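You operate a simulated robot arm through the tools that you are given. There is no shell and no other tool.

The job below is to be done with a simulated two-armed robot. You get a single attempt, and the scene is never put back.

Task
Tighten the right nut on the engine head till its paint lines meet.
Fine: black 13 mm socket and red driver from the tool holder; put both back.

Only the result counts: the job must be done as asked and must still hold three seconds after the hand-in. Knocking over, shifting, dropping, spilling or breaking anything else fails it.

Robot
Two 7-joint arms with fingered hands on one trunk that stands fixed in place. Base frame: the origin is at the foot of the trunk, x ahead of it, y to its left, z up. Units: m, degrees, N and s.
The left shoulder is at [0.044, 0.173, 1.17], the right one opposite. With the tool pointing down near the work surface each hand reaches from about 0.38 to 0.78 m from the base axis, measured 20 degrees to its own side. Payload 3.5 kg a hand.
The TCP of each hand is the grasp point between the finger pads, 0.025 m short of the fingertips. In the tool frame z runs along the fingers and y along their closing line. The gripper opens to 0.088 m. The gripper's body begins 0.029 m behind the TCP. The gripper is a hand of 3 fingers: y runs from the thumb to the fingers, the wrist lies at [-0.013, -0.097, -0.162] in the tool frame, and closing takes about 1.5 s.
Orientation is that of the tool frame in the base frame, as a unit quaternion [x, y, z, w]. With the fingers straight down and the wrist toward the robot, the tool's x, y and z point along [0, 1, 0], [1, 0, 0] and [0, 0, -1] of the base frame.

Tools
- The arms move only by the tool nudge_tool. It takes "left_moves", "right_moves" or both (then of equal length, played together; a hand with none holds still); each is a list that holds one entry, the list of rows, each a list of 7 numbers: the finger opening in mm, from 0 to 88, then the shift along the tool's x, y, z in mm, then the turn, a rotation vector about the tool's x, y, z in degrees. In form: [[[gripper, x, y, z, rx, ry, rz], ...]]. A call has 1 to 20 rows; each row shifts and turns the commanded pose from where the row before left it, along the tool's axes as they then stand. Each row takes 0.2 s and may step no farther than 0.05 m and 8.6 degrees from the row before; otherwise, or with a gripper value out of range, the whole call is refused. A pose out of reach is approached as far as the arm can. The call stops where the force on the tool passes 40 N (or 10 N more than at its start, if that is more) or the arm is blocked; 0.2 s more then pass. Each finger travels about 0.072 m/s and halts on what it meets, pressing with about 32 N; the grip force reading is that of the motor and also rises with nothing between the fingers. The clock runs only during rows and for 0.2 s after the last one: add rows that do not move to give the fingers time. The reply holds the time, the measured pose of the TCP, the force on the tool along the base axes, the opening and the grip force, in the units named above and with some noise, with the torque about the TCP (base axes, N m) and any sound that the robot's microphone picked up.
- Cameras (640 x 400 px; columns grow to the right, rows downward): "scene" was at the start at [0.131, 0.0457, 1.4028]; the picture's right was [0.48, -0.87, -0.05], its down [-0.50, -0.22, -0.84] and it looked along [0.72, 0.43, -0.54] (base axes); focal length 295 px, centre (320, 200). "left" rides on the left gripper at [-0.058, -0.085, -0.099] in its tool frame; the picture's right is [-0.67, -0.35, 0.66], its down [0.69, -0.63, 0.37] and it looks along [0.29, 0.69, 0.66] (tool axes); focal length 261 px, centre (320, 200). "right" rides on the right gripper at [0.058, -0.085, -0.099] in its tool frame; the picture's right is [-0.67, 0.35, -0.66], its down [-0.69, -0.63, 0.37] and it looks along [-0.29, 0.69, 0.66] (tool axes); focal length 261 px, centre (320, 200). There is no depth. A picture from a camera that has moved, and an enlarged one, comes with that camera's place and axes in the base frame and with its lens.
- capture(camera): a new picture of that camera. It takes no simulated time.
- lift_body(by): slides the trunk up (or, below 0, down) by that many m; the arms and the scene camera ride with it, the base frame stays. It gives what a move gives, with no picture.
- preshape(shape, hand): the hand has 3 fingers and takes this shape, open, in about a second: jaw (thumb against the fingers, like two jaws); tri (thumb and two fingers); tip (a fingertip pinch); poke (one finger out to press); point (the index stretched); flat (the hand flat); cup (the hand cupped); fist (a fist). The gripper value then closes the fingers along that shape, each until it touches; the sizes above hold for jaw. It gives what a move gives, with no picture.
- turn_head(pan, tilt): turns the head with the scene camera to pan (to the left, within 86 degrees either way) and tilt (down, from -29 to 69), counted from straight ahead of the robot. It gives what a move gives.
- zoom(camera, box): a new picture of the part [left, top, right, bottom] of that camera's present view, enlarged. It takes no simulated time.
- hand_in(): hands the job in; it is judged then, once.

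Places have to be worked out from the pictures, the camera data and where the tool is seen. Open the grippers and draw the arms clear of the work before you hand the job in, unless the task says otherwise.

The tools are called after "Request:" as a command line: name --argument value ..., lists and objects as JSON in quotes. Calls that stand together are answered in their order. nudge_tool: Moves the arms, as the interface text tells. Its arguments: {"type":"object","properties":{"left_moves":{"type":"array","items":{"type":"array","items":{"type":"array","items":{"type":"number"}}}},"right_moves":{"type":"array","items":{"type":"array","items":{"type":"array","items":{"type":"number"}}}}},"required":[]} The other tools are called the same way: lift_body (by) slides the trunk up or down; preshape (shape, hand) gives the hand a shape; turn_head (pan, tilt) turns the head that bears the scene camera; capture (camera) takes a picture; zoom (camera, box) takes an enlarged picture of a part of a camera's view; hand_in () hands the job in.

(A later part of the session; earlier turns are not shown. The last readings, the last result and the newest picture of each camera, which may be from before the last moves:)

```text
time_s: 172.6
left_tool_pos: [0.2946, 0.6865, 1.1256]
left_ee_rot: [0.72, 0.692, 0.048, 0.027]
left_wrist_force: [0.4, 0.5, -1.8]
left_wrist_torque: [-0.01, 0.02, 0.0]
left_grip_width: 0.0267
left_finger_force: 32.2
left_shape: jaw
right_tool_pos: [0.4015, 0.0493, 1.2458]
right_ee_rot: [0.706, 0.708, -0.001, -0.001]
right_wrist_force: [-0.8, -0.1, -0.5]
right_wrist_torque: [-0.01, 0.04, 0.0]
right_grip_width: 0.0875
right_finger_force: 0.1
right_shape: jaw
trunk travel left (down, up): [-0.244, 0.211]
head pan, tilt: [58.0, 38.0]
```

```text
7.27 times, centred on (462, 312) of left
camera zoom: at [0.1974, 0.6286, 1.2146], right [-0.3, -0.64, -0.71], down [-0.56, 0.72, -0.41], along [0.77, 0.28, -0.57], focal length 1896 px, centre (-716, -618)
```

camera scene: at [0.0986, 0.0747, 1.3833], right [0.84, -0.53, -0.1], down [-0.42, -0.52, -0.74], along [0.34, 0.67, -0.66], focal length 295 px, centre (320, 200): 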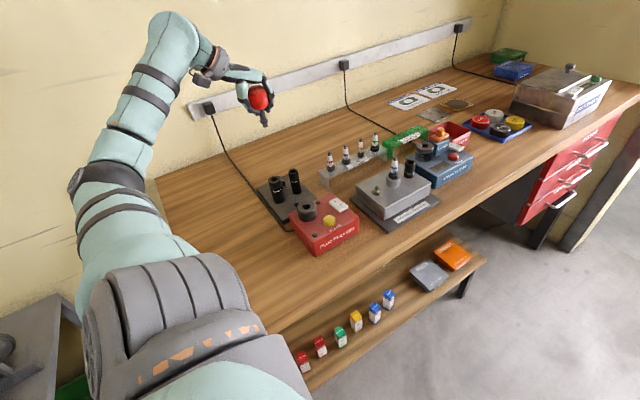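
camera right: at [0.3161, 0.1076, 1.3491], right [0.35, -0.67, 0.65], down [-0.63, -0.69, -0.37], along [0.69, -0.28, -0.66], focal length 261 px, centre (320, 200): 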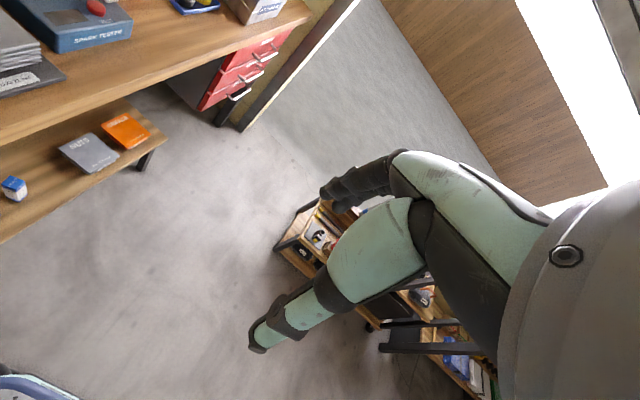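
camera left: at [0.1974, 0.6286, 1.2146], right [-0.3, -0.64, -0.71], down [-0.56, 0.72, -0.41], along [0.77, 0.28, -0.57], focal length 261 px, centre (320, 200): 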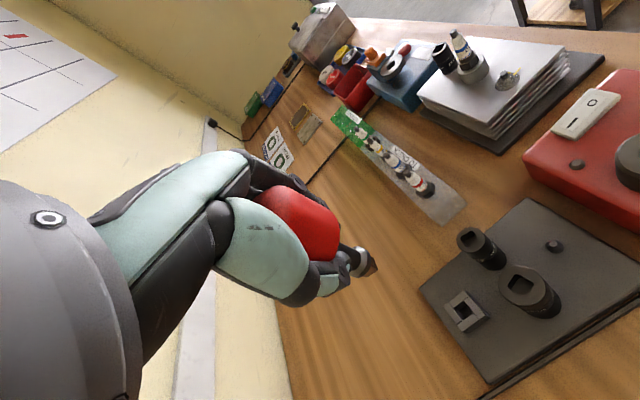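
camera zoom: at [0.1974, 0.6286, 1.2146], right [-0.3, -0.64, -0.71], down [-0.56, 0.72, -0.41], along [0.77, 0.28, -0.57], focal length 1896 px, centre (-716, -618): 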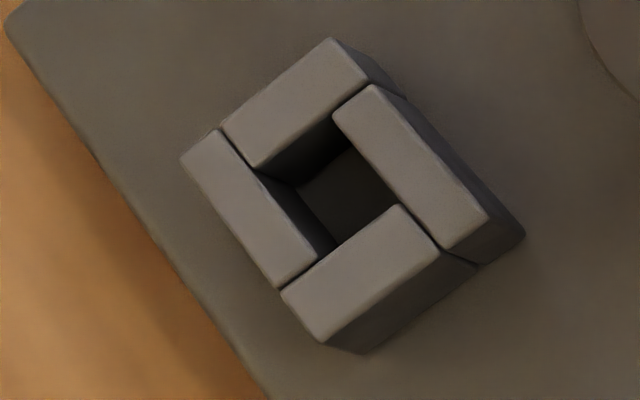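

Driver upright (≈1°), yaw −7°, tip (0.2963, 0.6875) vs well (0.2948, 0.6905). Correcting yaw and position, then descending to just above the well.

Request:
nudge_tool --left_moves '[[[15, 0, 0, 0, 0.22, 0.74, -7], [15, 2.9, -1.07, -0.02, 0, 0, 0], [15, -0.73, -2.42, 22.9, 0, 0, 0], [15, -0.73, -2.42, 22.9, 0, 0, 0], [15, -0.73, -2.42, 22.9, 0, 0, 0], [15, -0.73, -2.42, 22.9, 0, 0, 0], [15, -0.73, -2.42, 22.9, 0, 0, 0], [15, -0.73, -2.42, 22.9, 0, 0, 0], [15, 0, 0, 0, 0, 0, 0], [15, 0, 0, 0, 0, 0, 0]]]'

Request:
zoom --camera "left" --box '[335, 225, 425, 305]'

Request:
zoom --camera "scene" --box '[245, 130, 305, 200]'

```text
time_s: 174.8
left_tool_pos: [0.2913, 0.6891, 0.9848]
left_ee_rot: [0.675, 0.735, 0.049, 0.024]
left_wrist_force: [-0.4, -0.5, -1.4]
left_wrist_torque: [0.0, 0.01, 0.0]
left_grip_width: 0.0264
left_finger_force: 31.8
left_shape: jaw
right_tool_pos: [0.4015, 0.0499, 1.2447]
right_ee_rot: [0.706, 0.708, -0.001, -0.001]
right_wrist_force: [0.1, -0.7, -0.3]
right_wrist_torque: [0.01, 0.01, 0.0]
right_grip_width: 0.0876
right_finger_force: 0.0
right_shape: jaw
trunk travel left (down, up): [-0.244, 0.211]
head pan, tilt: [58.0, 38.0]
```

```text
5.00 times, centred on (380, 265) of left
camera zoom: at [0.202, 0.6205, 1.0737], right [-0.22, -0.67, -0.71], down [-0.65, 0.65, -0.41], along [0.73, 0.37, -0.57], focal length 1303 px, centre (20, -125)
```

zoom: 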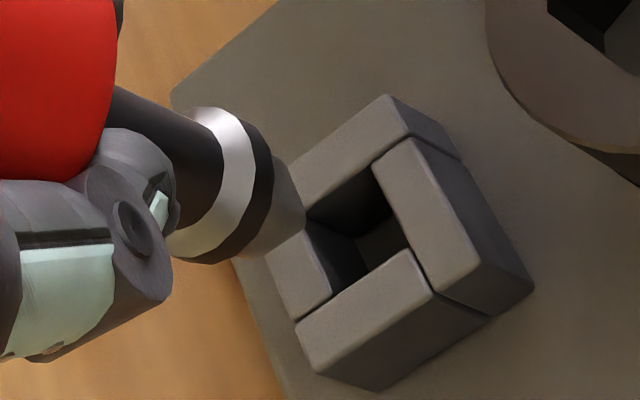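

```text
5.71 times, centred on (275, 165) of scene
camera zoom: at [0.0986, 0.0747, 1.3833], right [0.84, -0.53, -0.1], down [-0.42, -0.52, -0.74], along [0.34, 0.67, -0.66], focal length 1686 px, centre (577, 400)
```

zoom: 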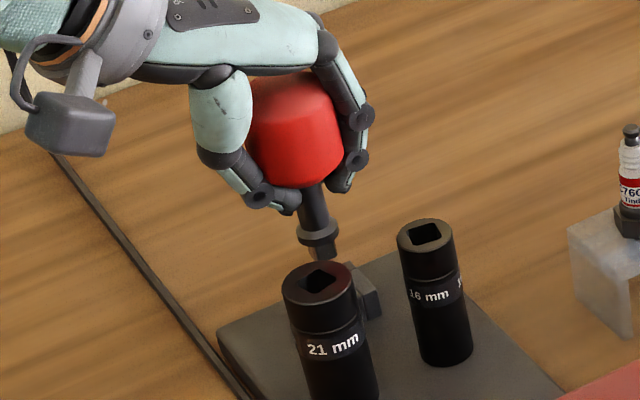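

The tip line passes ~2 mm off the well centre; shifting (+1.5, −1.4) mm and lowering in small steps.

Request:
nudge_tool --left_moves '[[[15, -1.52, 1.38, 0.1, 0, 0, 0], [15, -0.25, -0.84, 8, 0, 0, 0], [15, -0.22, -0.74, 7, 0, 0, 0], [15, -0.13, -0.42, 4, 0, 0, 0], [15, -0.1, -0.32, 3, 0, 0, 0], [15, 0, 0, 0, 0, 0, 0]]]'

Request:
zoom --camera "left" --box '[335, 225, 425, 305]'

```text
time_s: 176.2
left_tool_pos: [0.2942, 0.6891, 0.9635]
left_ee_rot: [0.675, 0.736, 0.049, 0.024]
left_wrist_force: [0.4, 0.3, -1.5]
left_wrist_torque: [0.0, 0.0, 0.0]
left_grip_width: 0.0267
left_finger_force: 31.9
left_shape: jaw
right_tool_pos: [0.4003, 0.049, 1.2442]
right_ee_rot: [0.706, 0.708, 0.0, -0.001]
right_wrist_force: [0.0, 0.7, 0.4]
right_wrist_torque: [-0.02, -0.01, -0.03]
right_grip_width: 0.0877
right_finger_force: 0.0
right_shape: jaw
trunk travel left (down, up): [-0.244, 0.211]
head pan, tilt: [58.0, 38.0]
```

```text
5.00 times, centred on (380, 265) of left
camera zoom: at [0.2044, 0.6197, 1.0525], right [-0.22, -0.67, -0.71], down [-0.65, 0.65, -0.41], along [0.73, 0.37, -0.57], focal length 1303 px, centre (20, -125)
```

zoom: 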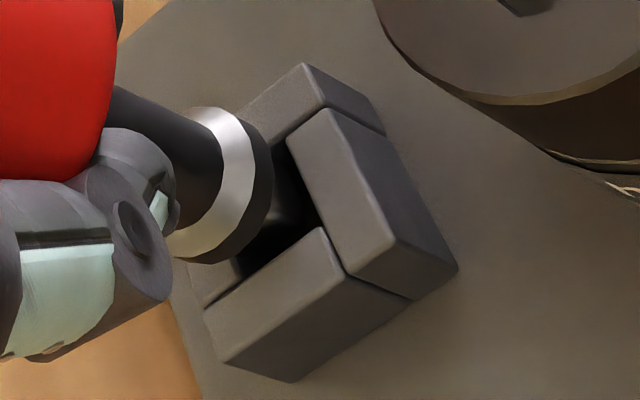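

The bit is inside the well with clearance all round. Continuing down to the seat.

Request:
nudge_tool --left_moves '[[[15, -0.1, -0.32, 3, 0, 0, 0], [15, -0.1, -0.32, 3, 0, 0, 0], [15, -0.06, -0.21, 2, 0, 0, 0], [15, 0, 0, 0, 0, 0, 0]]]'

Request:
zoom --camera "left" --box '[335, 225, 425, 305]'

Request:
zoom --camera "scene" --box '[245, 130, 305, 200]'

```text
time_s: 177.2
left_tool_pos: [0.2932, 0.6872, 0.9565]
left_ee_rot: [0.675, 0.736, 0.049, 0.024]
left_wrist_force: [0.1, -0.3, -1.0]
left_wrist_torque: [-0.03, 0.0, 0.03]
left_grip_width: 0.0268
left_finger_force: 31.7
left_shape: jaw
right_tool_pos: [0.4006, 0.0492, 1.2448]
right_ee_rot: [0.706, 0.708, 0.0, 0.0]
right_wrist_force: [0.0, 0.3, -0.6]
right_wrist_torque: [0.0, 0.01, 0.04]
right_grip_width: 0.0877
right_finger_force: 0.0
right_shape: jaw
trunk travel left (down, up): [-0.244, 0.211]
head pan, tilt: [58.0, 38.0]
```

```text
5.00 times, centred on (380, 265) of left
camera zoom: at [0.2037, 0.6197, 1.0445], right [-0.22, -0.67, -0.71], down [-0.65, 0.65, -0.41], along [0.73, 0.37, -0.57], focal length 1303 px, centre (20, -125)
```

zoom: 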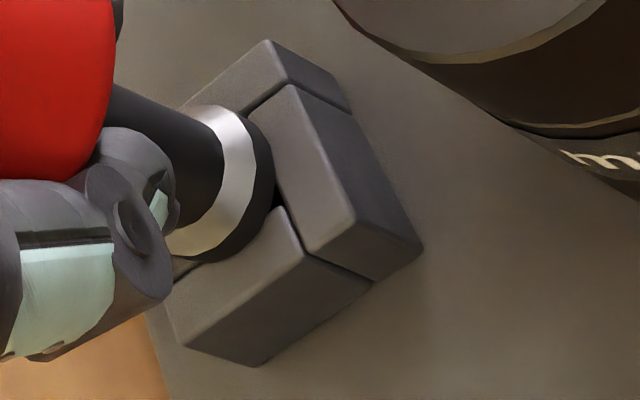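

```text
5.71 times, centred on (275, 165) of scene
camera zoom: at [0.0986, 0.0746, 1.3833], right [0.84, -0.53, -0.1], down [-0.42, -0.52, -0.74], along [0.34, 0.67, -0.66], focal length 1686 px, centre (577, 400)
```

zoom: 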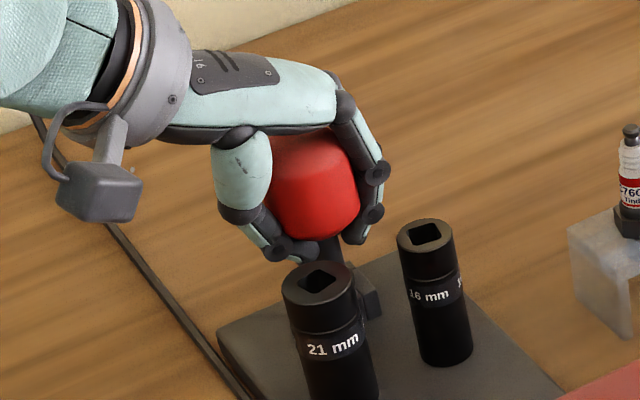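

Almost seated with no side load; 2 mm more and then release.

Request:
nudge_tool --left_moves '[[[15, -0.05, -0.16, 1.5, 0, 0, 0], [15, 0, 0, 0, 0, 0, 0]]]'

Request:
nudge_tool --left_moves '[[[35, 0, 0, 0, 0, 0, 0], [50, 0, 0, 0, 0, 0, 0], [65, 0, 0, 0, 0, 0, 0], [80, 0, 0, 0, 0, 0, 0], [84, 0, 0, 0, 0, 0, 0], [84, 0, 0, 0, 0, 0, 0]]]'

Request:
zoom --camera "scene" --box '[245, 130, 305, 200]'

Request:
zoom --camera "left" --box '[260, 170, 440, 320]'

```text
time_s: 177.8
left_tool_pos: [0.2933, 0.688, 0.954]
left_ee_rot: [0.675, 0.736, 0.05, 0.025]
left_wrist_force: [0.3, -1.1, 3.2]
left_wrist_torque: [0.03, 0.02, -0.02]
left_grip_width: 0.0266
left_finger_force: 32.3
left_shape: jaw
right_tool_pos: [0.4008, 0.0484, 1.2452]
right_ee_rot: [0.706, 0.708, -0.001, 0.0]
right_wrist_force: [0.5, 0.0, -0.4]
right_wrist_torque: [0.02, 0.02, 0.02]
right_grip_width: 0.0874
right_finger_force: 0.0
right_shape: jaw
trunk travel left (down, up): [-0.244, 0.211]
head pan, tilt: [58.0, 38.0]
```

```text
time_s: 179.2
left_tool_pos: [0.2938, 0.6887, 0.9544]
left_ee_rot: [0.675, 0.736, 0.049, 0.023]
left_wrist_force: [-0.4, 0.0, 0.4]
left_wrist_torque: [0.0, -0.02, -0.01]
left_grip_width: 0.0836
left_finger_force: 0.1
left_shape: jaw
right_tool_pos: [0.4008, 0.0491, 1.2454]
right_ee_rot: [0.707, 0.707, -0.001, -0.001]
right_wrist_force: [0.5, 0.3, 0.5]
right_wrist_torque: [0.01, 0.02, 0.02]
right_grip_width: 0.0874
right_finger_force: 0.1
right_shape: jaw
trunk travel left (down, up): [-0.244, 0.211]
head pan, tilt: [58.0, 38.0]
```

```text
5.71 times, centred on (275, 165) of scene
camera zoom: at [0.0985, 0.0743, 1.3833], right [0.84, -0.53, -0.1], down [-0.42, -0.52, -0.74], along [0.34, 0.67, -0.66], focal length 1686 px, centre (577, 400)
```

zoom: 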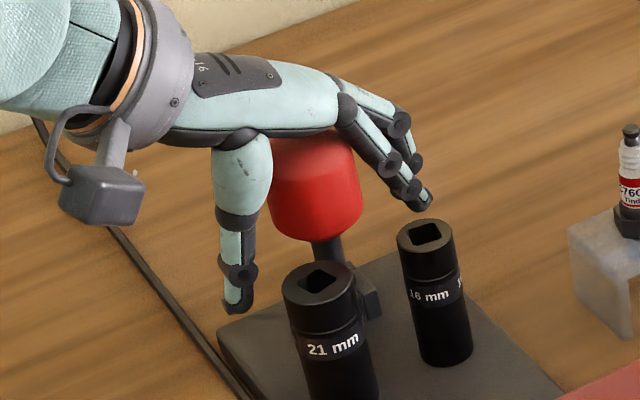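

```text
2.67 times, centred on (350, 245) of left
camera zoom: at [0.2041, 0.6194, 1.0431], right [-0.22, -0.67, -0.71], down [-0.65, 0.65, -0.41], along [0.73, 0.37, -0.57], focal length 695 px, centre (240, 80)
```

zoom: 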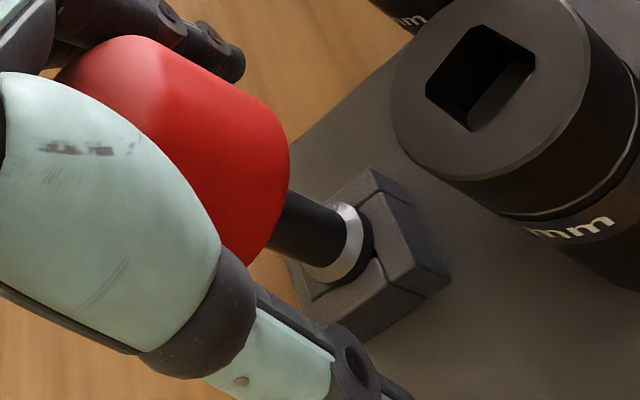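

The driver is home. Now back to the socket: rise, level, travel and rotate to yaw ~72°.

Request:
nudge_tool --left_moves '[[[84, 0.7, 2.31, -21.9, 0, 0, 0], [84, 0.7, 2.31, -21.9, 0, 0, 0], [84, 0.7, 2.31, -21.9, 0, 0, 0], [84, 0.7, 2.31, -21.9, 0, 0, 0], [84, 0.7, 2.31, -21.9, 0, 0, 0], [84, 0, 0, 0, 6.03, -1.8, 0], [84, 0, 0, -25, 0, 0, 0], [84, 0, 0, -25, 0, 0, 0], [84, -29.9, 29.5, 0, 0, 0, 0], [84, -29.9, 29.5, 0, 0, 0, 0], [84, -29.9, 29.5, 0, 0, 0, 0], [84, -29.9, 29.5, 0, 0, 0, 0], [84, -29.9, 29.5, 0, 0, 0, 0], [84, -29.9, 29.5, 0, 0, 0, 0], [84, -29.9, 29.5, 0, 0, 0, 0], [84, -29.9, 29.5, 0, 0, 0, 0], [84, 0, 0, 0, 0, 0, 0]]]'

Request:
nudge_tool --left_moves '[[[70, 0, 0, 0, 0, 0, -7.5], [70, 0, 0, 0, 0, 0, -7.5], [70, 0, 0, 0, 0, 0, -7.5], [70, 0, 0, 0, 0, 0, -7.5], [70, 0, 0, 0, 0, 0, -7.5], [70, 0, 0, 0, 0, 0, -7.5], [70, 0, 0, 0, 0, 0, -7.5], [70, 0, 0, 0, 0, 0, -7.5], [70, 0, 0, 0, 0, 0, -7.5], [70, 0, 0, 0, 0, 0, 0], [70, 0, 0, 0, 0, 0, 0]]]'

Request:
turn_head --pan 42 --tilt 26

Request:
zoom --camera "left" --box '[395, 255, 455, 310]'

Request:
capture --camera "scene"

```text
time_s: 182.8
left_tool_pos: [0.5485, 0.4704, 1.1147]
left_ee_rot: [0.676, 0.737, 0.0, 0.0]
left_wrist_force: [-0.7, -0.9, -1.2]
left_wrist_torque: [-0.03, 0.0, 0.01]
left_grip_width: 0.0836
left_finger_force: 0.0
left_shape: jaw
right_tool_pos: [0.3998, 0.0494, 1.2441]
right_ee_rot: [0.706, 0.708, -0.001, 0.0]
right_wrist_force: [0.2, 0.4, -0.6]
right_wrist_torque: [-0.02, -0.03, 0.05]
right_grip_width: 0.0877
right_finger_force: 0.0
right_shape: jaw
trunk travel left (down, up): [-0.244, 0.211]
head pan, tilt: [58.0, 38.0]
```

```text
time_s: 185.2
left_tool_pos: [0.5488, 0.4691, 1.1149]
left_ee_rot: [0.153, 0.988, 0.0, -0.001]
left_wrist_force: [1.3, -0.3, -1.0]
left_wrist_torque: [-0.01, -0.03, 0.03]
left_grip_width: 0.0702
left_finger_force: 0.1
left_shape: jaw
right_tool_pos: [0.4022, 0.0494, 1.2451]
right_ee_rot: [0.707, 0.707, 0.0, 0.0]
right_wrist_force: [0.2, 0.1, 0.6]
right_wrist_torque: [0.0, -0.01, -0.04]
right_grip_width: 0.0875
right_finger_force: 0.0
right_shape: jaw
trunk travel left (down, up): [-0.244, 0.211]
head pan, tilt: [58.0, 38.0]
```

```text
time_s: 186.0
left_tool_pos: [0.5488, 0.4709, 1.1134]
left_ee_rot: [0.154, 0.988, -0.001, 0.0]
left_wrist_force: [0.1, 0.1, -0.2]
left_wrist_torque: [-0.01, 0.02, 0.02]
left_grip_width: 0.07
left_finger_force: 0.1
left_shape: jaw
right_tool_pos: [0.4004, 0.049, 1.2437]
right_ee_rot: [0.706, 0.708, -0.001, -0.001]
right_wrist_force: [-0.1, -0.4, 0.3]
right_wrist_torque: [0.01, -0.06, -0.02]
right_grip_width: 0.0876
right_finger_force: 0.0
right_shape: jaw
trunk travel left (down, up): [-0.244, 0.211]
head pan, tilt: [42.0, 26.0]
```

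```text
7.27 times, centred on (425, 282) of left
camera zoom: at [0.5788, 0.3709, 1.2148], right [0.53, -0.54, -0.66], down [-0.84, -0.39, -0.37], along [-0.06, 0.75, -0.66], focal length 1896 px, centre (-444, -400)
```

zoom: 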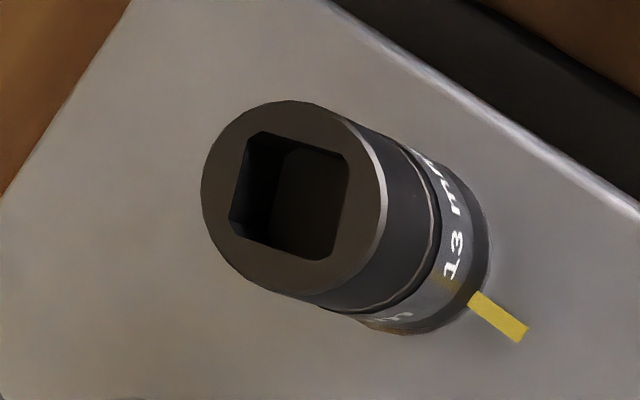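

```text
taken
camera scene: at [0.1232, 0.0627, 1.3992], right [0.67, -0.74, -0.08], down [-0.43, -0.29, -0.85], along [0.61, 0.6, -0.51], focal length 295 px, centre (320, 200)
```

scene: 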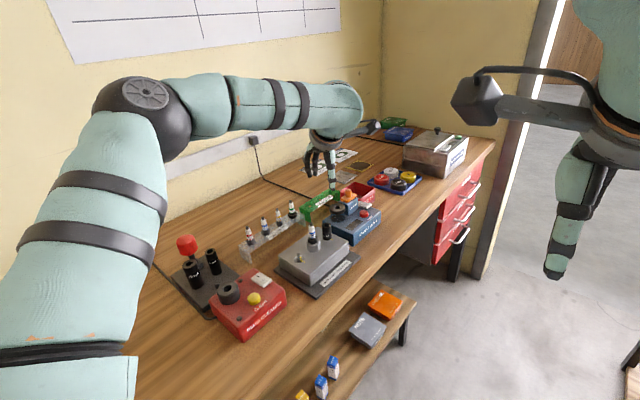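

Socket at (0.5505, 0.4693), 1 mm from the hand axis. Shifting, lowering the trunk 147 mm, and checking.

Request:
nudge_tool --left_moves '[[[70, -1.1, -0.17, 0, 0, 0, 0], [70, 0, 0, 0, 0, 0, 0]]]'

Request:
lift_body --by -0.147

Request:
zoom --camera "left" --box '[240, 170, 440, 340]'

Request:
zoom --camera "scene" --box '[270, 90, 340, 190]'

```text
time_s: 186.6
left_tool_pos: [0.5489, 0.4692, 1.1135]
left_ee_rot: [0.153, 0.988, 0.0, 0.001]
left_wrist_force: [-0.5, -0.1, -0.4]
left_wrist_torque: [0.02, -0.06, 0.0]
left_grip_width: 0.07
left_finger_force: 0.1
left_shape: jaw
right_tool_pos: [0.4012, 0.0491, 1.2448]
right_ee_rot: [0.706, 0.708, 0.0, -0.001]
right_wrist_force: [0.1, 0.0, -0.3]
right_wrist_torque: [-0.01, -0.01, -0.01]
right_grip_width: 0.0875
right_finger_force: 0.1
right_shape: jaw
trunk travel left (down, up): [-0.244, 0.211]
head pan, tilt: [42.0, 26.0]
```

```text
time_s: 188.3
left_tool_pos: [0.5483, 0.469, 0.9679]
left_ee_rot: [0.153, 0.988, 0.001, 0.001]
left_wrist_force: [-0.1, -0.1, -0.7]
left_wrist_torque: [0.02, 0.03, 0.03]
left_grip_width: 0.0701
left_finger_force: 0.1
left_shape: jaw
right_tool_pos: [0.4014, 0.0499, 1.0991]
right_ee_rot: [0.709, 0.706, 0.001, -0.001]
right_wrist_force: [0.0, -0.3, -0.3]
right_wrist_torque: [-0.01, -0.03, -0.01]
right_grip_width: 0.0879
right_finger_force: 0.0
right_shape: jaw
trunk travel left (down, up): [-0.097, 0.358]
head pan, tilt: [42.0, 26.0]
```

```text
2.35 times, centred on (340, 255) of left
camera zoom: at [0.5785, 0.3701, 1.0687], right [0.53, -0.54, -0.65], down [-0.84, -0.39, -0.37], along [-0.06, 0.75, -0.66], focal length 613 px, centre (273, 71)
```

zoom: 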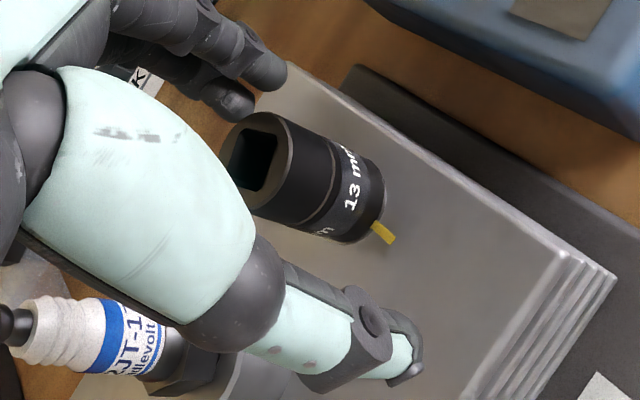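

```text
4.00 times, centred on (305, 140) of scene
camera zoom: at [0.2324, 0.0615, 1.2049], right [0.63, -0.75, -0.22], down [-0.62, -0.31, -0.73], along [0.48, 0.59, -0.65], focal length 1180 px, centre (380, 440)
```

zoom: 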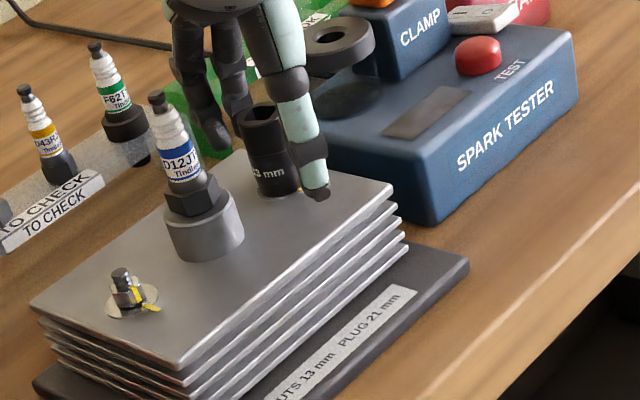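

Good straddle again. Closing on the socket and lifting it gently to inspect the nut.

Request:
nudge_tool --left_moves '[[[50, 0, 0, 0, 0, 0, 0], [35, 0, 0, 0, 0, 0, 0], [20, 0, 0, 0, 0, 0, 0], [8, 0, 0, 0, 0, 0, 0], [5, 0, 0, 0, 0, 0, 0], [5, 0, 0, 0, 0, 0, 0]]]'

Request:
nudge_tool --left_moves '[[[5, 0, 0, -6, 0, 0, 0], [5, 0, 0, -10, 0, 0, 0], [5, 0, 0, -12, 0, 0, 0], [5, 0, 0, -12, 0, 0, 0], [5, 0, 0, 0, 0, 0, 0]]]'

Request:
capture --camera "left"

Request:
zoom --camera "scene" --box '[288, 126, 312, 150]'

```text
time_s: 189.7
left_tool_pos: [0.5494, 0.4694, 0.9672]
left_ee_rot: [0.153, 0.988, 0.001, 0.0]
left_wrist_force: [-0.2, 0.4, 0.2]
left_wrist_torque: [-0.04, 0.02, 0.02]
left_grip_width: 0.0161
left_finger_force: 32.1
left_shape: jaw
right_tool_pos: [0.4013, 0.049, 1.0978]
right_ee_rot: [0.706, 0.708, -0.001, 0.0]
right_wrist_force: [0.1, 0.3, -0.2]
right_wrist_torque: [0.0, 0.04, -0.01]
right_grip_width: 0.0878
right_finger_force: 0.0
right_shape: jaw
trunk travel left (down, up): [-0.097, 0.358]
head pan, tilt: [42.0, 26.0]
```

```text
time_s: 190.9
left_tool_pos: [0.5494, 0.4696, 1.0059]
left_ee_rot: [0.153, 0.988, 0.0, 0.0]
left_wrist_force: [0.3, -0.5, -1.6]
left_wrist_torque: [-0.01, 0.0, 0.0]
left_grip_width: 0.0161
left_finger_force: 31.5
left_shape: jaw
right_tool_pos: [0.4009, 0.0487, 1.0986]
right_ee_rot: [0.706, 0.708, -0.001, -0.001]
right_wrist_force: [0.2, 0.2, 0.3]
right_wrist_torque: [0.01, -0.01, 0.0]
right_grip_width: 0.0877
right_finger_force: 0.1
right_shape: jaw
trunk travel left (down, up): [-0.097, 0.358]
head pan, tilt: [42.0, 26.0]
```

```text
taken
camera left: at [0.5787, 0.3709, 1.1068], right [0.53, -0.54, -0.66], down [-0.84, -0.39, -0.37], along [-0.06, 0.75, -0.66], focal length 261 px, centre (320, 200)
```

left: 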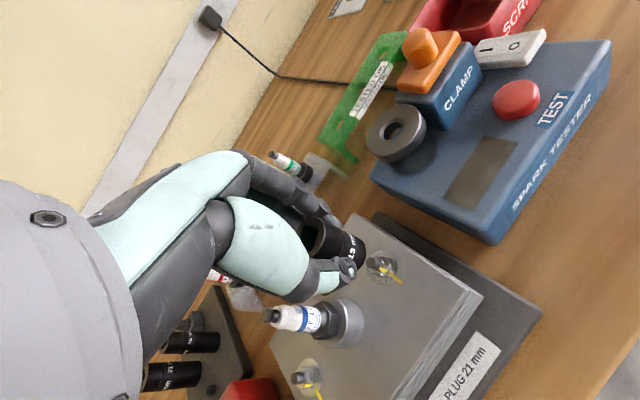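

```text
16.00 times, centred on (300, 138) of scene
camera zoom: at [0.2332, 0.0618, 1.2038], right [0.63, -0.75, -0.22], down [-0.62, -0.31, -0.72], along [0.47, 0.59, -0.66], focal length 4722 px, centre (640, 1192)
```

zoom: 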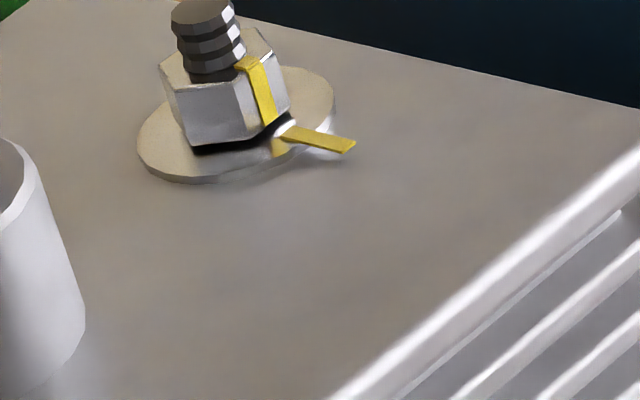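

Request:
zoom --camera "left" --box '[355, 240, 415, 295]'

Request:
zoom --camera "scene" --box '[285, 122, 309, 142]'

Request:
zoom --camera "left" --box '[275, 350, 335, 400]'

Request:
zoom --camera "scene" --box '[256, 152, 280, 172]'

```text
7.27 times, centred on (385, 268) of left
camera zoom: at [0.5787, 0.3709, 1.1068], right [0.53, -0.54, -0.66], down [-0.84, -0.39, -0.37], along [-0.06, 0.75, -0.66], focal length 1896 px, centre (-153, -291)
```

zoom: 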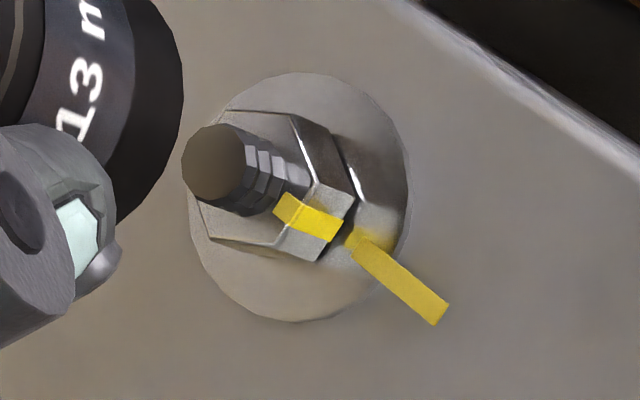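

```text
16.00 times, centred on (297, 132) of scene
camera zoom: at [0.2332, 0.0618, 1.2038], right [0.63, -0.75, -0.22], down [-0.62, -0.31, -0.72], along [0.47, 0.59, -0.66], focal length 4722 px, centre (688, 1288)
```

zoom: 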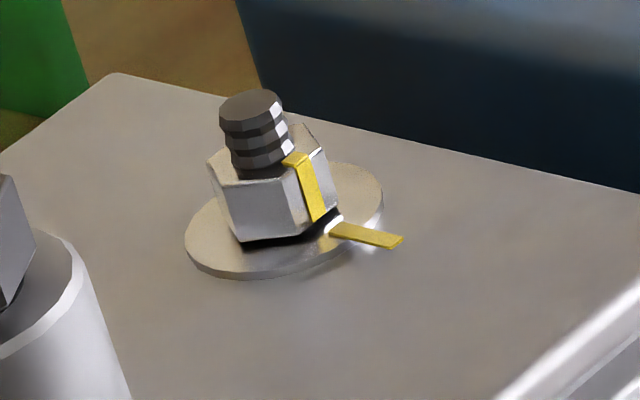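

```text
8.00 times, centred on (305, 375) of left
camera zoom: at [0.5787, 0.3709, 1.1068], right [0.53, -0.54, -0.66], down [-0.84, -0.39, -0.37], along [-0.06, 0.75, -0.66], focal length 2085 px, centre (440, -1200)
```

zoom: 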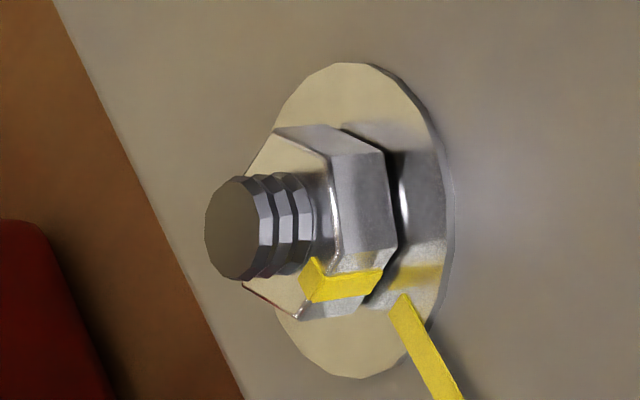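

```text
16.00 times, centred on (268, 162) of scene
camera zoom: at [0.2332, 0.0618, 1.2038], right [0.63, -0.75, -0.22], down [-0.62, -0.31, -0.72], along [0.47, 0.59, -0.66], focal length 4722 px, centre (1152, 808)
```

zoom: 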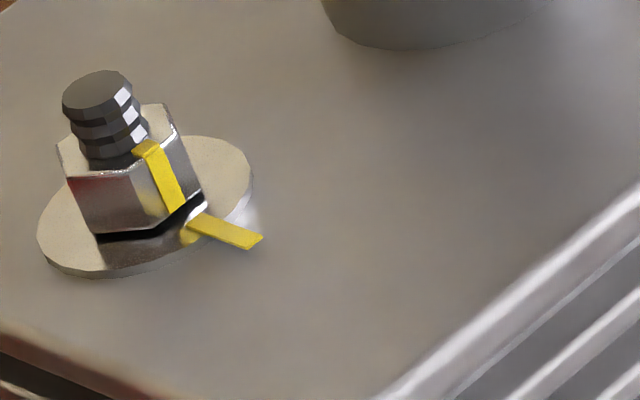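

The nut's mark now sits at −90.3° against the base mark at −89.9°: the paint lines meet. For putting the socket back I need a higher grip (palm clearance to the tall sockets), so I set it back on the nut without turning, open, rise 9 mm and regrip.

Request:
nudge_tool --left_moves '[[[5, 0, 0, 12, 0, 0, 0], [5, 0, 0, 12, 0, 0, 0], [5, 0, 0, 8, 0, 0, 0], [5, 0, 0, 4, 0, 0, 0], [5, 0, 0, 3, 0, 0, 0], [5, 0, 0, 0, 0, 0, 0]]]'

Request:
nudge_tool --left_moves '[[[20, 0, 0, 0, 0, 0, 0], [35, 0, 0, 0, 0, 0, 0], [50, 0, 0, 0, 0, 0, 0], [60, 0, 0, 0, 0, 0, 0], [60, 0, 0, 0, 0, 0, 0], [60, 0, 0, -4.5, 0, 0, 0], [60, 0, 0, -4.5, 0, 0, 0], [60, 0, 0, 0, 0, 0, 0]]]'

Request:
zoom --camera "left" --box '[240, 170, 440, 340]'

Request:
zoom --camera "scene" --box '[270, 90, 340, 190]'

```text
time_s: 192.3
left_tool_pos: [0.5487, 0.4694, 0.9673]
left_ee_rot: [0.153, 0.988, 0.001, 0.0]
left_wrist_force: [0.9, 0.0, -0.3]
left_wrist_torque: [-0.03, -0.03, -0.01]
left_grip_width: 0.0161
left_finger_force: 31.7
left_shape: jaw
right_tool_pos: [0.4011, 0.047, 1.0979]
right_ee_rot: [0.706, 0.708, -0.001, 0.0]
right_wrist_force: [0.2, 0.3, 0.2]
right_wrist_torque: [0.02, -0.04, -0.02]
right_grip_width: 0.0878
right_finger_force: 0.1
right_shape: jaw
trunk travel left (down, up): [-0.097, 0.358]
head pan, tilt: [42.0, 26.0]
```

```text
time_s: 194.1
left_tool_pos: [0.5507, 0.4689, 0.9773]
left_ee_rot: [0.153, 0.988, 0.0, 0.0]
left_wrist_force: [-0.3, 0.1, 1.0]
left_wrist_torque: [0.02, -0.02, 0.01]
left_grip_width: 0.0597
left_finger_force: 0.1
left_shape: jaw
right_tool_pos: [0.4023, 0.0496, 1.0978]
right_ee_rot: [0.707, 0.707, 0.0, 0.0]
right_wrist_force: [0.5, -0.6, -0.3]
right_wrist_torque: [0.02, 0.0, 0.02]
right_grip_width: 0.0876
right_finger_force: 0.0
right_shape: jaw
trunk travel left (down, up): [-0.097, 0.358]
head pan, tilt: [42.0, 26.0]
```

```text
2.35 times, centred on (340, 255) of left
camera zoom: at [0.5794, 0.3702, 1.0775], right [0.53, -0.54, -0.66], down [-0.84, -0.39, -0.37], along [-0.06, 0.75, -0.66], focal length 613 px, centre (273, 71)
```

zoom: 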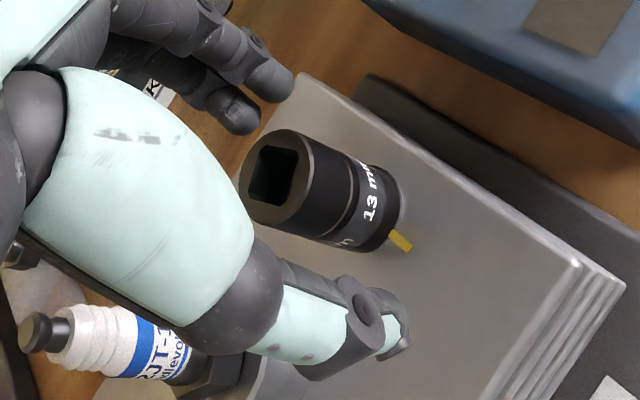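

```text
4.00 times, centred on (305, 140) of scene
camera zoom: at [0.2331, 0.0616, 1.2041], right [0.63, -0.75, -0.22], down [-0.62, -0.31, -0.72], along [0.47, 0.59, -0.66], focal length 1180 px, centre (380, 440)
```

zoom: 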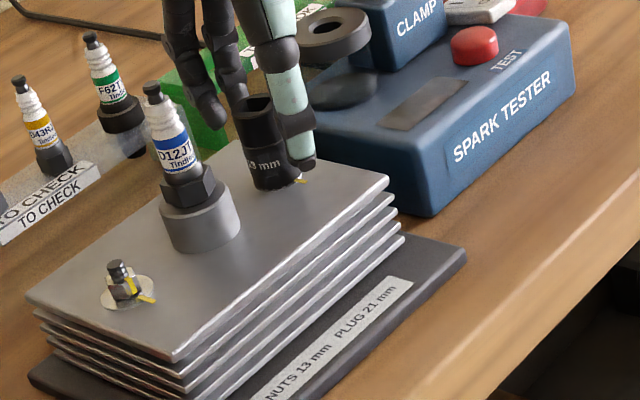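

Now closing with the higher grip and lifting straight up.

Request:
nudge_tool --left_moves '[[[45, 0, 0, 0, 0, 0, 0], [30, 0, 0, 0, 0, 0, 0], [15, 0, 0, 0, 0, 0, 0], [5, 0, 0, 0, 0, 0, 0], [5, 0, 0, 0, 0, 0, 0], [5, 0, 0, 0, 0, 0, 0]]]'

Request:
nudge_tool --left_moves '[[[5, 0, 0, -5, 0, 0, 0], [5, 0, 0, -8, 0, 0, 0], [5, 0, 0, -10, 0, 0, 0], [5, 0, 0, -12, 0, 0, 0], [5, 0, 0, -10, 0, 0, 0], [5, 0, 0, 0, 0, 0, 0]]]'

Request:
capture --camera "left"

Request:
zoom --camera "left" --box '[355, 240, 415, 295]'

Request:
zoom --camera "scene" --box '[275, 80, 335, 160]'

```text
time_s: 195.5
left_tool_pos: [0.5506, 0.4683, 0.9757]
left_ee_rot: [0.153, 0.988, 0.0, 0.0]
left_wrist_force: [0.4, 0.4, -0.1]
left_wrist_torque: [-0.02, -0.01, 0.04]
left_grip_width: 0.0156
left_finger_force: 32.0
left_shape: jaw
right_tool_pos: [0.4015, 0.0489, 1.0977]
right_ee_rot: [0.707, 0.708, 0.0, -0.001]
right_wrist_force: [-0.5, 0.6, -1.2]
right_wrist_torque: [0.0, 0.01, 0.01]
right_grip_width: 0.0876
right_finger_force: 0.0
right_shape: jaw
trunk travel left (down, up): [-0.097, 0.358]
head pan, tilt: [42.0, 26.0]
```

```text
time_s: 196.9
left_tool_pos: [0.5501, 0.4696, 1.0223]
left_ee_rot: [0.153, 0.988, 0.001, 0.001]
left_wrist_force: [0.1, 0.1, -2.1]
left_wrist_torque: [-0.02, 0.02, 0.02]
left_grip_width: 0.016
left_finger_force: 32.3
left_shape: jaw
right_tool_pos: [0.4026, 0.0495, 1.0969]
right_ee_rot: [0.706, 0.708, 0.0, -0.001]
right_wrist_force: [-0.2, -1.2, 0.0]
right_wrist_torque: [0.0, -0.02, 0.02]
right_grip_width: 0.0877
right_finger_force: 0.1
right_shape: jaw
trunk travel left (down, up): [-0.097, 0.358]
head pan, tilt: [42.0, 26.0]
```

```text
taken
camera left: at [0.5794, 0.3705, 1.1233], right [0.53, -0.54, -0.66], down [-0.84, -0.39, -0.37], along [-0.06, 0.75, -0.66], focal length 261 px, centre (320, 200)
```

left: 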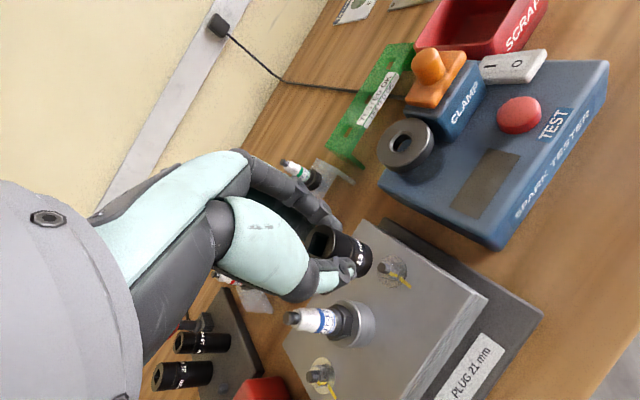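

```text
7.27 times, centred on (385, 268) of left
camera zoom: at [0.5794, 0.3705, 1.1233], right [0.53, -0.54, -0.66], down [-0.84, -0.39, -0.37], along [-0.06, 0.75, -0.66], focal length 1896 px, centre (-153, -291)
```

zoom: 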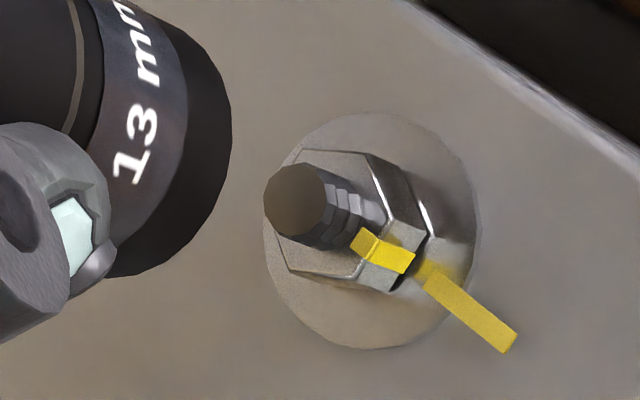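

```text
5.00 times, centred on (305, 120) of scene
camera zoom: at [0.2333, 0.0617, 1.204], right [0.62, -0.75, -0.22], down [-0.62, -0.31, -0.72], along [0.47, 0.59, -0.66], focal length 1476 px, centre (395, 600)
```

zoom: 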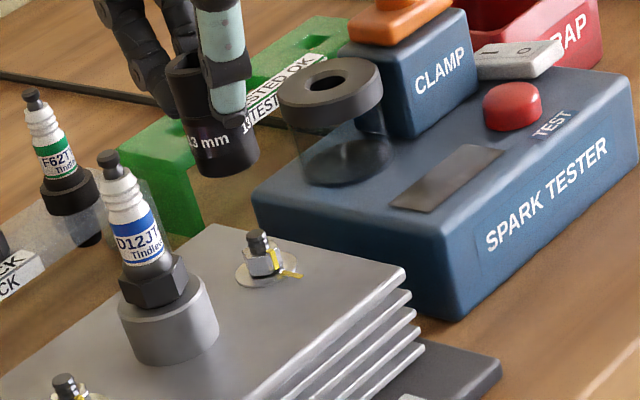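

The nut's mark is still aligned (≈ −90°). Now carrying the socket home: raise the trunk, then rotate gently to yaw 0.

Request:
lift_body --by 0.12

Request:
nudge_tool --left_moves '[[[5, 0, 0, 0, 0, 0, 3], [5, 0, 0, 0, 0, 0, 5], [5, 0, 0, 0, 0, 0, 5], [5, 0, 0, 0, 0, 0, 5], [5, 0, 0, 0, 0, 0, 5], [5, 0, 0, 0, 0, 0, 5], [5, 0, 0, 0, 0, 0, 5], [5, 0, 0, 0, 0, 0, 5], [5, 0, 0, 0, 0, 0, 5], [5, 0, 0, 0, 0, 0, 5], [5, 0, 0, 0, 0, 0, 5], [5, 0, 0, 0, 0, 0, 5], [5, 0, 0, 0, 0, 0, 5], [5, 0, 0, 0, 0, 0, 5], [5, 0, 0, 0, 0, 0, 4], [5, 0, 0, 0, 0, 0, 0]]]'

Request:
capture --camera "left"

Request:
capture --camera "scene"

```text
time_s: 198.4
left_tool_pos: [0.5496, 0.4697, 1.1417]
left_ee_rot: [0.153, 0.988, 0.0, 0.0]
left_wrist_force: [0.6, -0.1, -0.6]
left_wrist_torque: [0.01, -0.01, 0.0]
left_grip_width: 0.0157
left_finger_force: 32.1
left_shape: jaw
right_tool_pos: [0.401, 0.0498, 1.2167]
right_ee_rot: [0.706, 0.708, -0.001, -0.001]
right_wrist_force: [0.2, -0.3, -0.5]
right_wrist_torque: [-0.05, 0.0, 0.0]
right_grip_width: 0.0876
right_finger_force: 0.0
right_shape: jaw
trunk travel left (down, up): [-0.217, 0.238]
head pan, tilt: [42.0, 26.0]
```

```text
time_s: 201.8
left_tool_pos: [0.5498, 0.4701, 1.1417]
left_ee_rot: [0.705, 0.709, -0.001, 0.0]
left_wrist_force: [-0.1, -0.8, -1.2]
left_wrist_torque: [0.0, 0.03, -0.03]
left_grip_width: 0.0159
left_finger_force: 31.8
left_shape: jaw
right_tool_pos: [0.4016, 0.0502, 1.2176]
right_ee_rot: [0.707, 0.708, 0.0, 0.0]
right_wrist_force: [0.2, -0.6, 0.1]
right_wrist_torque: [0.02, -0.01, -0.03]
right_grip_width: 0.0878
right_finger_force: 0.2
right_shape: jaw
trunk travel left (down, up): [-0.217, 0.238]
head pan, tilt: [42.0, 26.0]
```

```text
taken
camera left: at [0.4651, 0.4109, 1.2423], right [-0.34, -0.67, -0.66], down [-0.63, 0.68, -0.37], along [0.69, 0.29, -0.66], focal length 261 px, centre (320, 200)
```

left: 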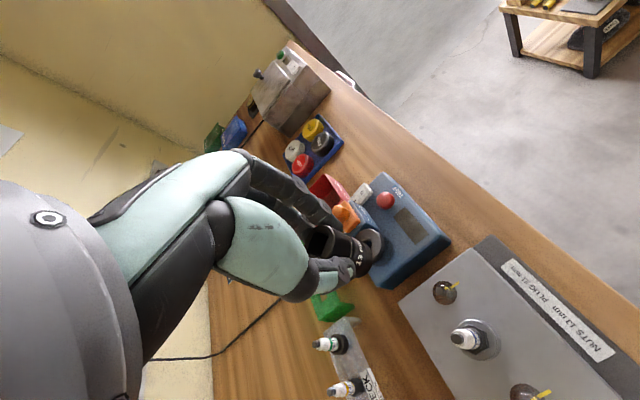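

```text
taken
camera scene: at [0.1399, 0.0627, 1.3675], right [0.66, -0.74, -0.1], down [-0.46, -0.29, -0.84], along [0.59, 0.6, -0.53], focal length 295 px, centre (320, 200)
```

scene: 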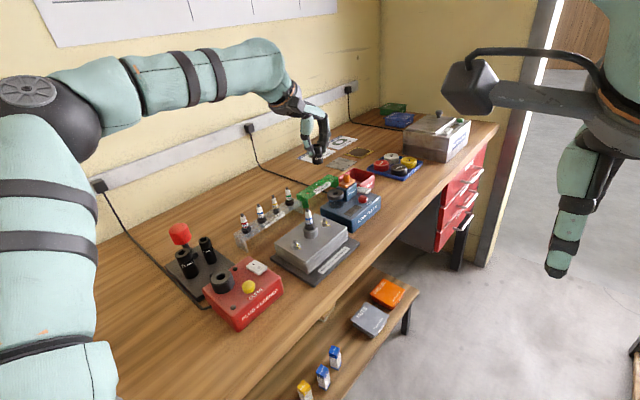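

Socket is held steadily. I'll take a steep-view zoom of the nut for confirmation before leaving.

Request:
zoom --camera "left" --box '[420, 268, 475, 318]'

Request:
zoom --camera "left" --box '[300, 215, 390, 290]'

```text
8.00 times, centred on (448, 293) of left
camera zoom: at [0.4651, 0.4109, 1.2423], right [-0.34, -0.67, -0.66], down [-0.63, 0.68, -0.37], along [0.69, 0.29, -0.66], focal length 2085 px, centre (-700, -544)
```

zoom: 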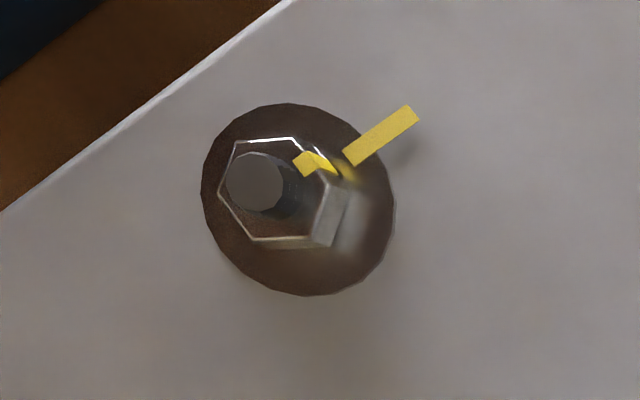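

```text
5.33 times, centred on (345, 252) of left
camera zoom: at [0.4651, 0.4109, 1.2423], right [-0.34, -0.67, -0.66], down [-0.63, 0.68, -0.37], along [0.69, 0.29, -0.66], focal length 1390 px, centre (187, -80)
```

zoom: 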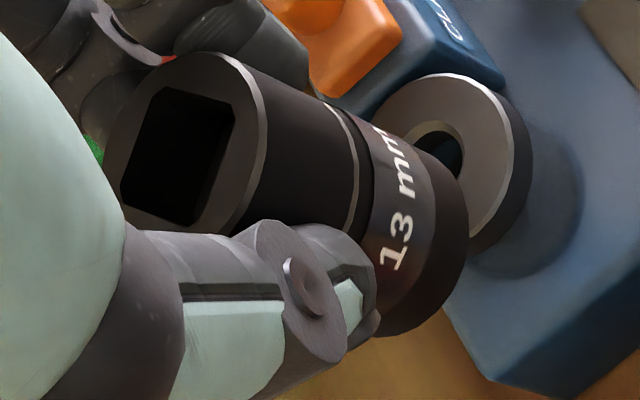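

Nut mark confirmed at about −89°. Now moving gently over to the home peg.

Request:
nudge_tool --left_moves '[[[5, 5, -10.6, 0, 0, 0, 0], [5, 9.9, -21.2, 0, 0, 0, 0], [5, 9.9, -21.2, 0, 0, 0, 0], [5, 9.9, -21.2, 0, 0, 0, 0], [5, 9.9, -21.2, 0, 0, 0, 0], [5, 9.9, -21.2, 0, 0, 0, 0], [5, 9.9, -21.2, 0, 0, 0, 0], [5, 9.9, -21.2, 0, 0, 0, 0], [5, 9.9, -21.2, 0, 0, 0, 0], [5, 9.9, -21.2, 0, 0, 0, 0], [5, 9.9, -21.2, 0, 0, 0, 0], [5, 9.9, -21.2, 0, 0, 0, 0], [5, 5.5, -11.3, 0, 0, 0, 0], [5, 0, 0, 15, 0, 0, 0], [5, 0, 0, 20, 0, 0, 0], [5, 0, 0, 20, 0, 0, 0], [5, 0, 0, 20, 0, 0, 0], [5, 0, 0, 10, 0, 0, 0], [5, 0, 0, 0, 0, 0, 0]]]'

Request:
turn_head --pan 58 --tilt 38

Request:
capture --camera "left"

Request:
capture --camera "scene"

```text
time_s: 205.8
left_tool_pos: [0.2953, 0.5866, 1.0571]
left_ee_rot: [0.705, 0.709, 0.0, 0.0]
left_wrist_force: [-0.6, -0.3, -0.8]
left_wrist_torque: [-0.01, -0.01, 0.0]
left_grip_width: 0.0155
left_finger_force: 32.2
left_shape: jaw
right_tool_pos: [0.4012, 0.0493, 1.218]
right_ee_rot: [0.707, 0.707, -0.001, -0.001]
right_wrist_force: [0.9, 0.7, -0.2]
right_wrist_torque: [0.01, 0.0, 0.01]
right_grip_width: 0.0878
right_finger_force: 0.0
right_shape: jaw
trunk travel left (down, up): [-0.217, 0.238]
head pan, tilt: [42.0, 26.0]
```

```text
time_s: 206.6
left_tool_pos: [0.2938, 0.5873, 1.0569]
left_ee_rot: [0.704, 0.71, 0.0, 0.0]
left_wrist_force: [0.3, -0.3, -1.1]
left_wrist_torque: [0.03, 0.0, -0.01]
left_grip_width: 0.0158
left_finger_force: 31.8
left_shape: jaw
right_tool_pos: [0.4013, 0.0493, 1.2167]
right_ee_rot: [0.707, 0.707, -0.001, 0.0]
right_wrist_force: [0.2, -0.3, 0.1]
right_wrist_torque: [-0.02, -0.02, -0.02]
right_grip_width: 0.0875
right_finger_force: 0.2
right_shape: jaw
trunk travel left (down, up): [-0.217, 0.238]
head pan, tilt: [58.0, 38.0]
```

```text
taken
camera left: at [0.2093, 0.5282, 1.1574], right [-0.34, -0.67, -0.66], down [-0.63, 0.68, -0.37], along [0.69, 0.29, -0.66], focal length 261 px, centre (320, 200)
```

left: 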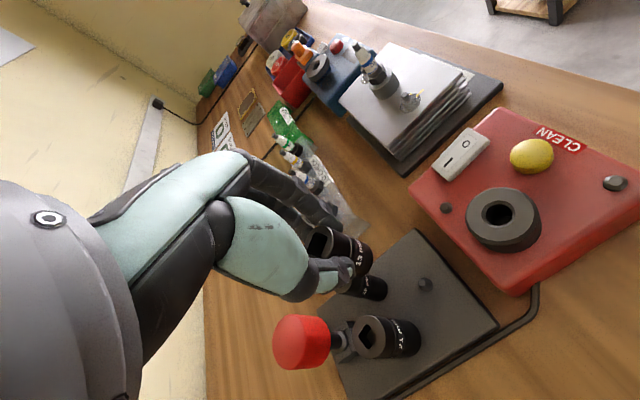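

```text
taken
camera scene: at [0.1148, 0.0745, 1.3523], right [0.84, -0.53, -0.13], down [-0.44, -0.52, -0.73], along [0.32, 0.67, -0.67], focal length 295 px, centre (320, 200)
```

scene: 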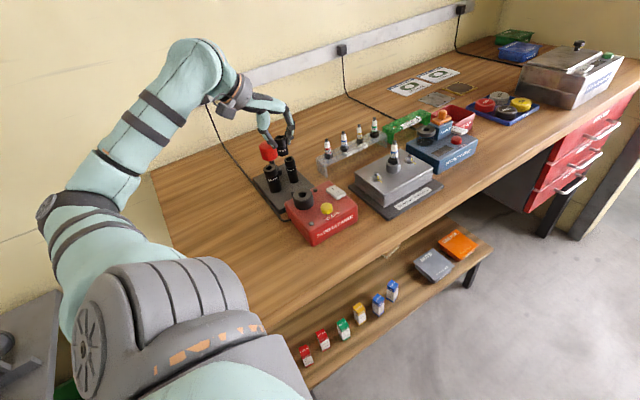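

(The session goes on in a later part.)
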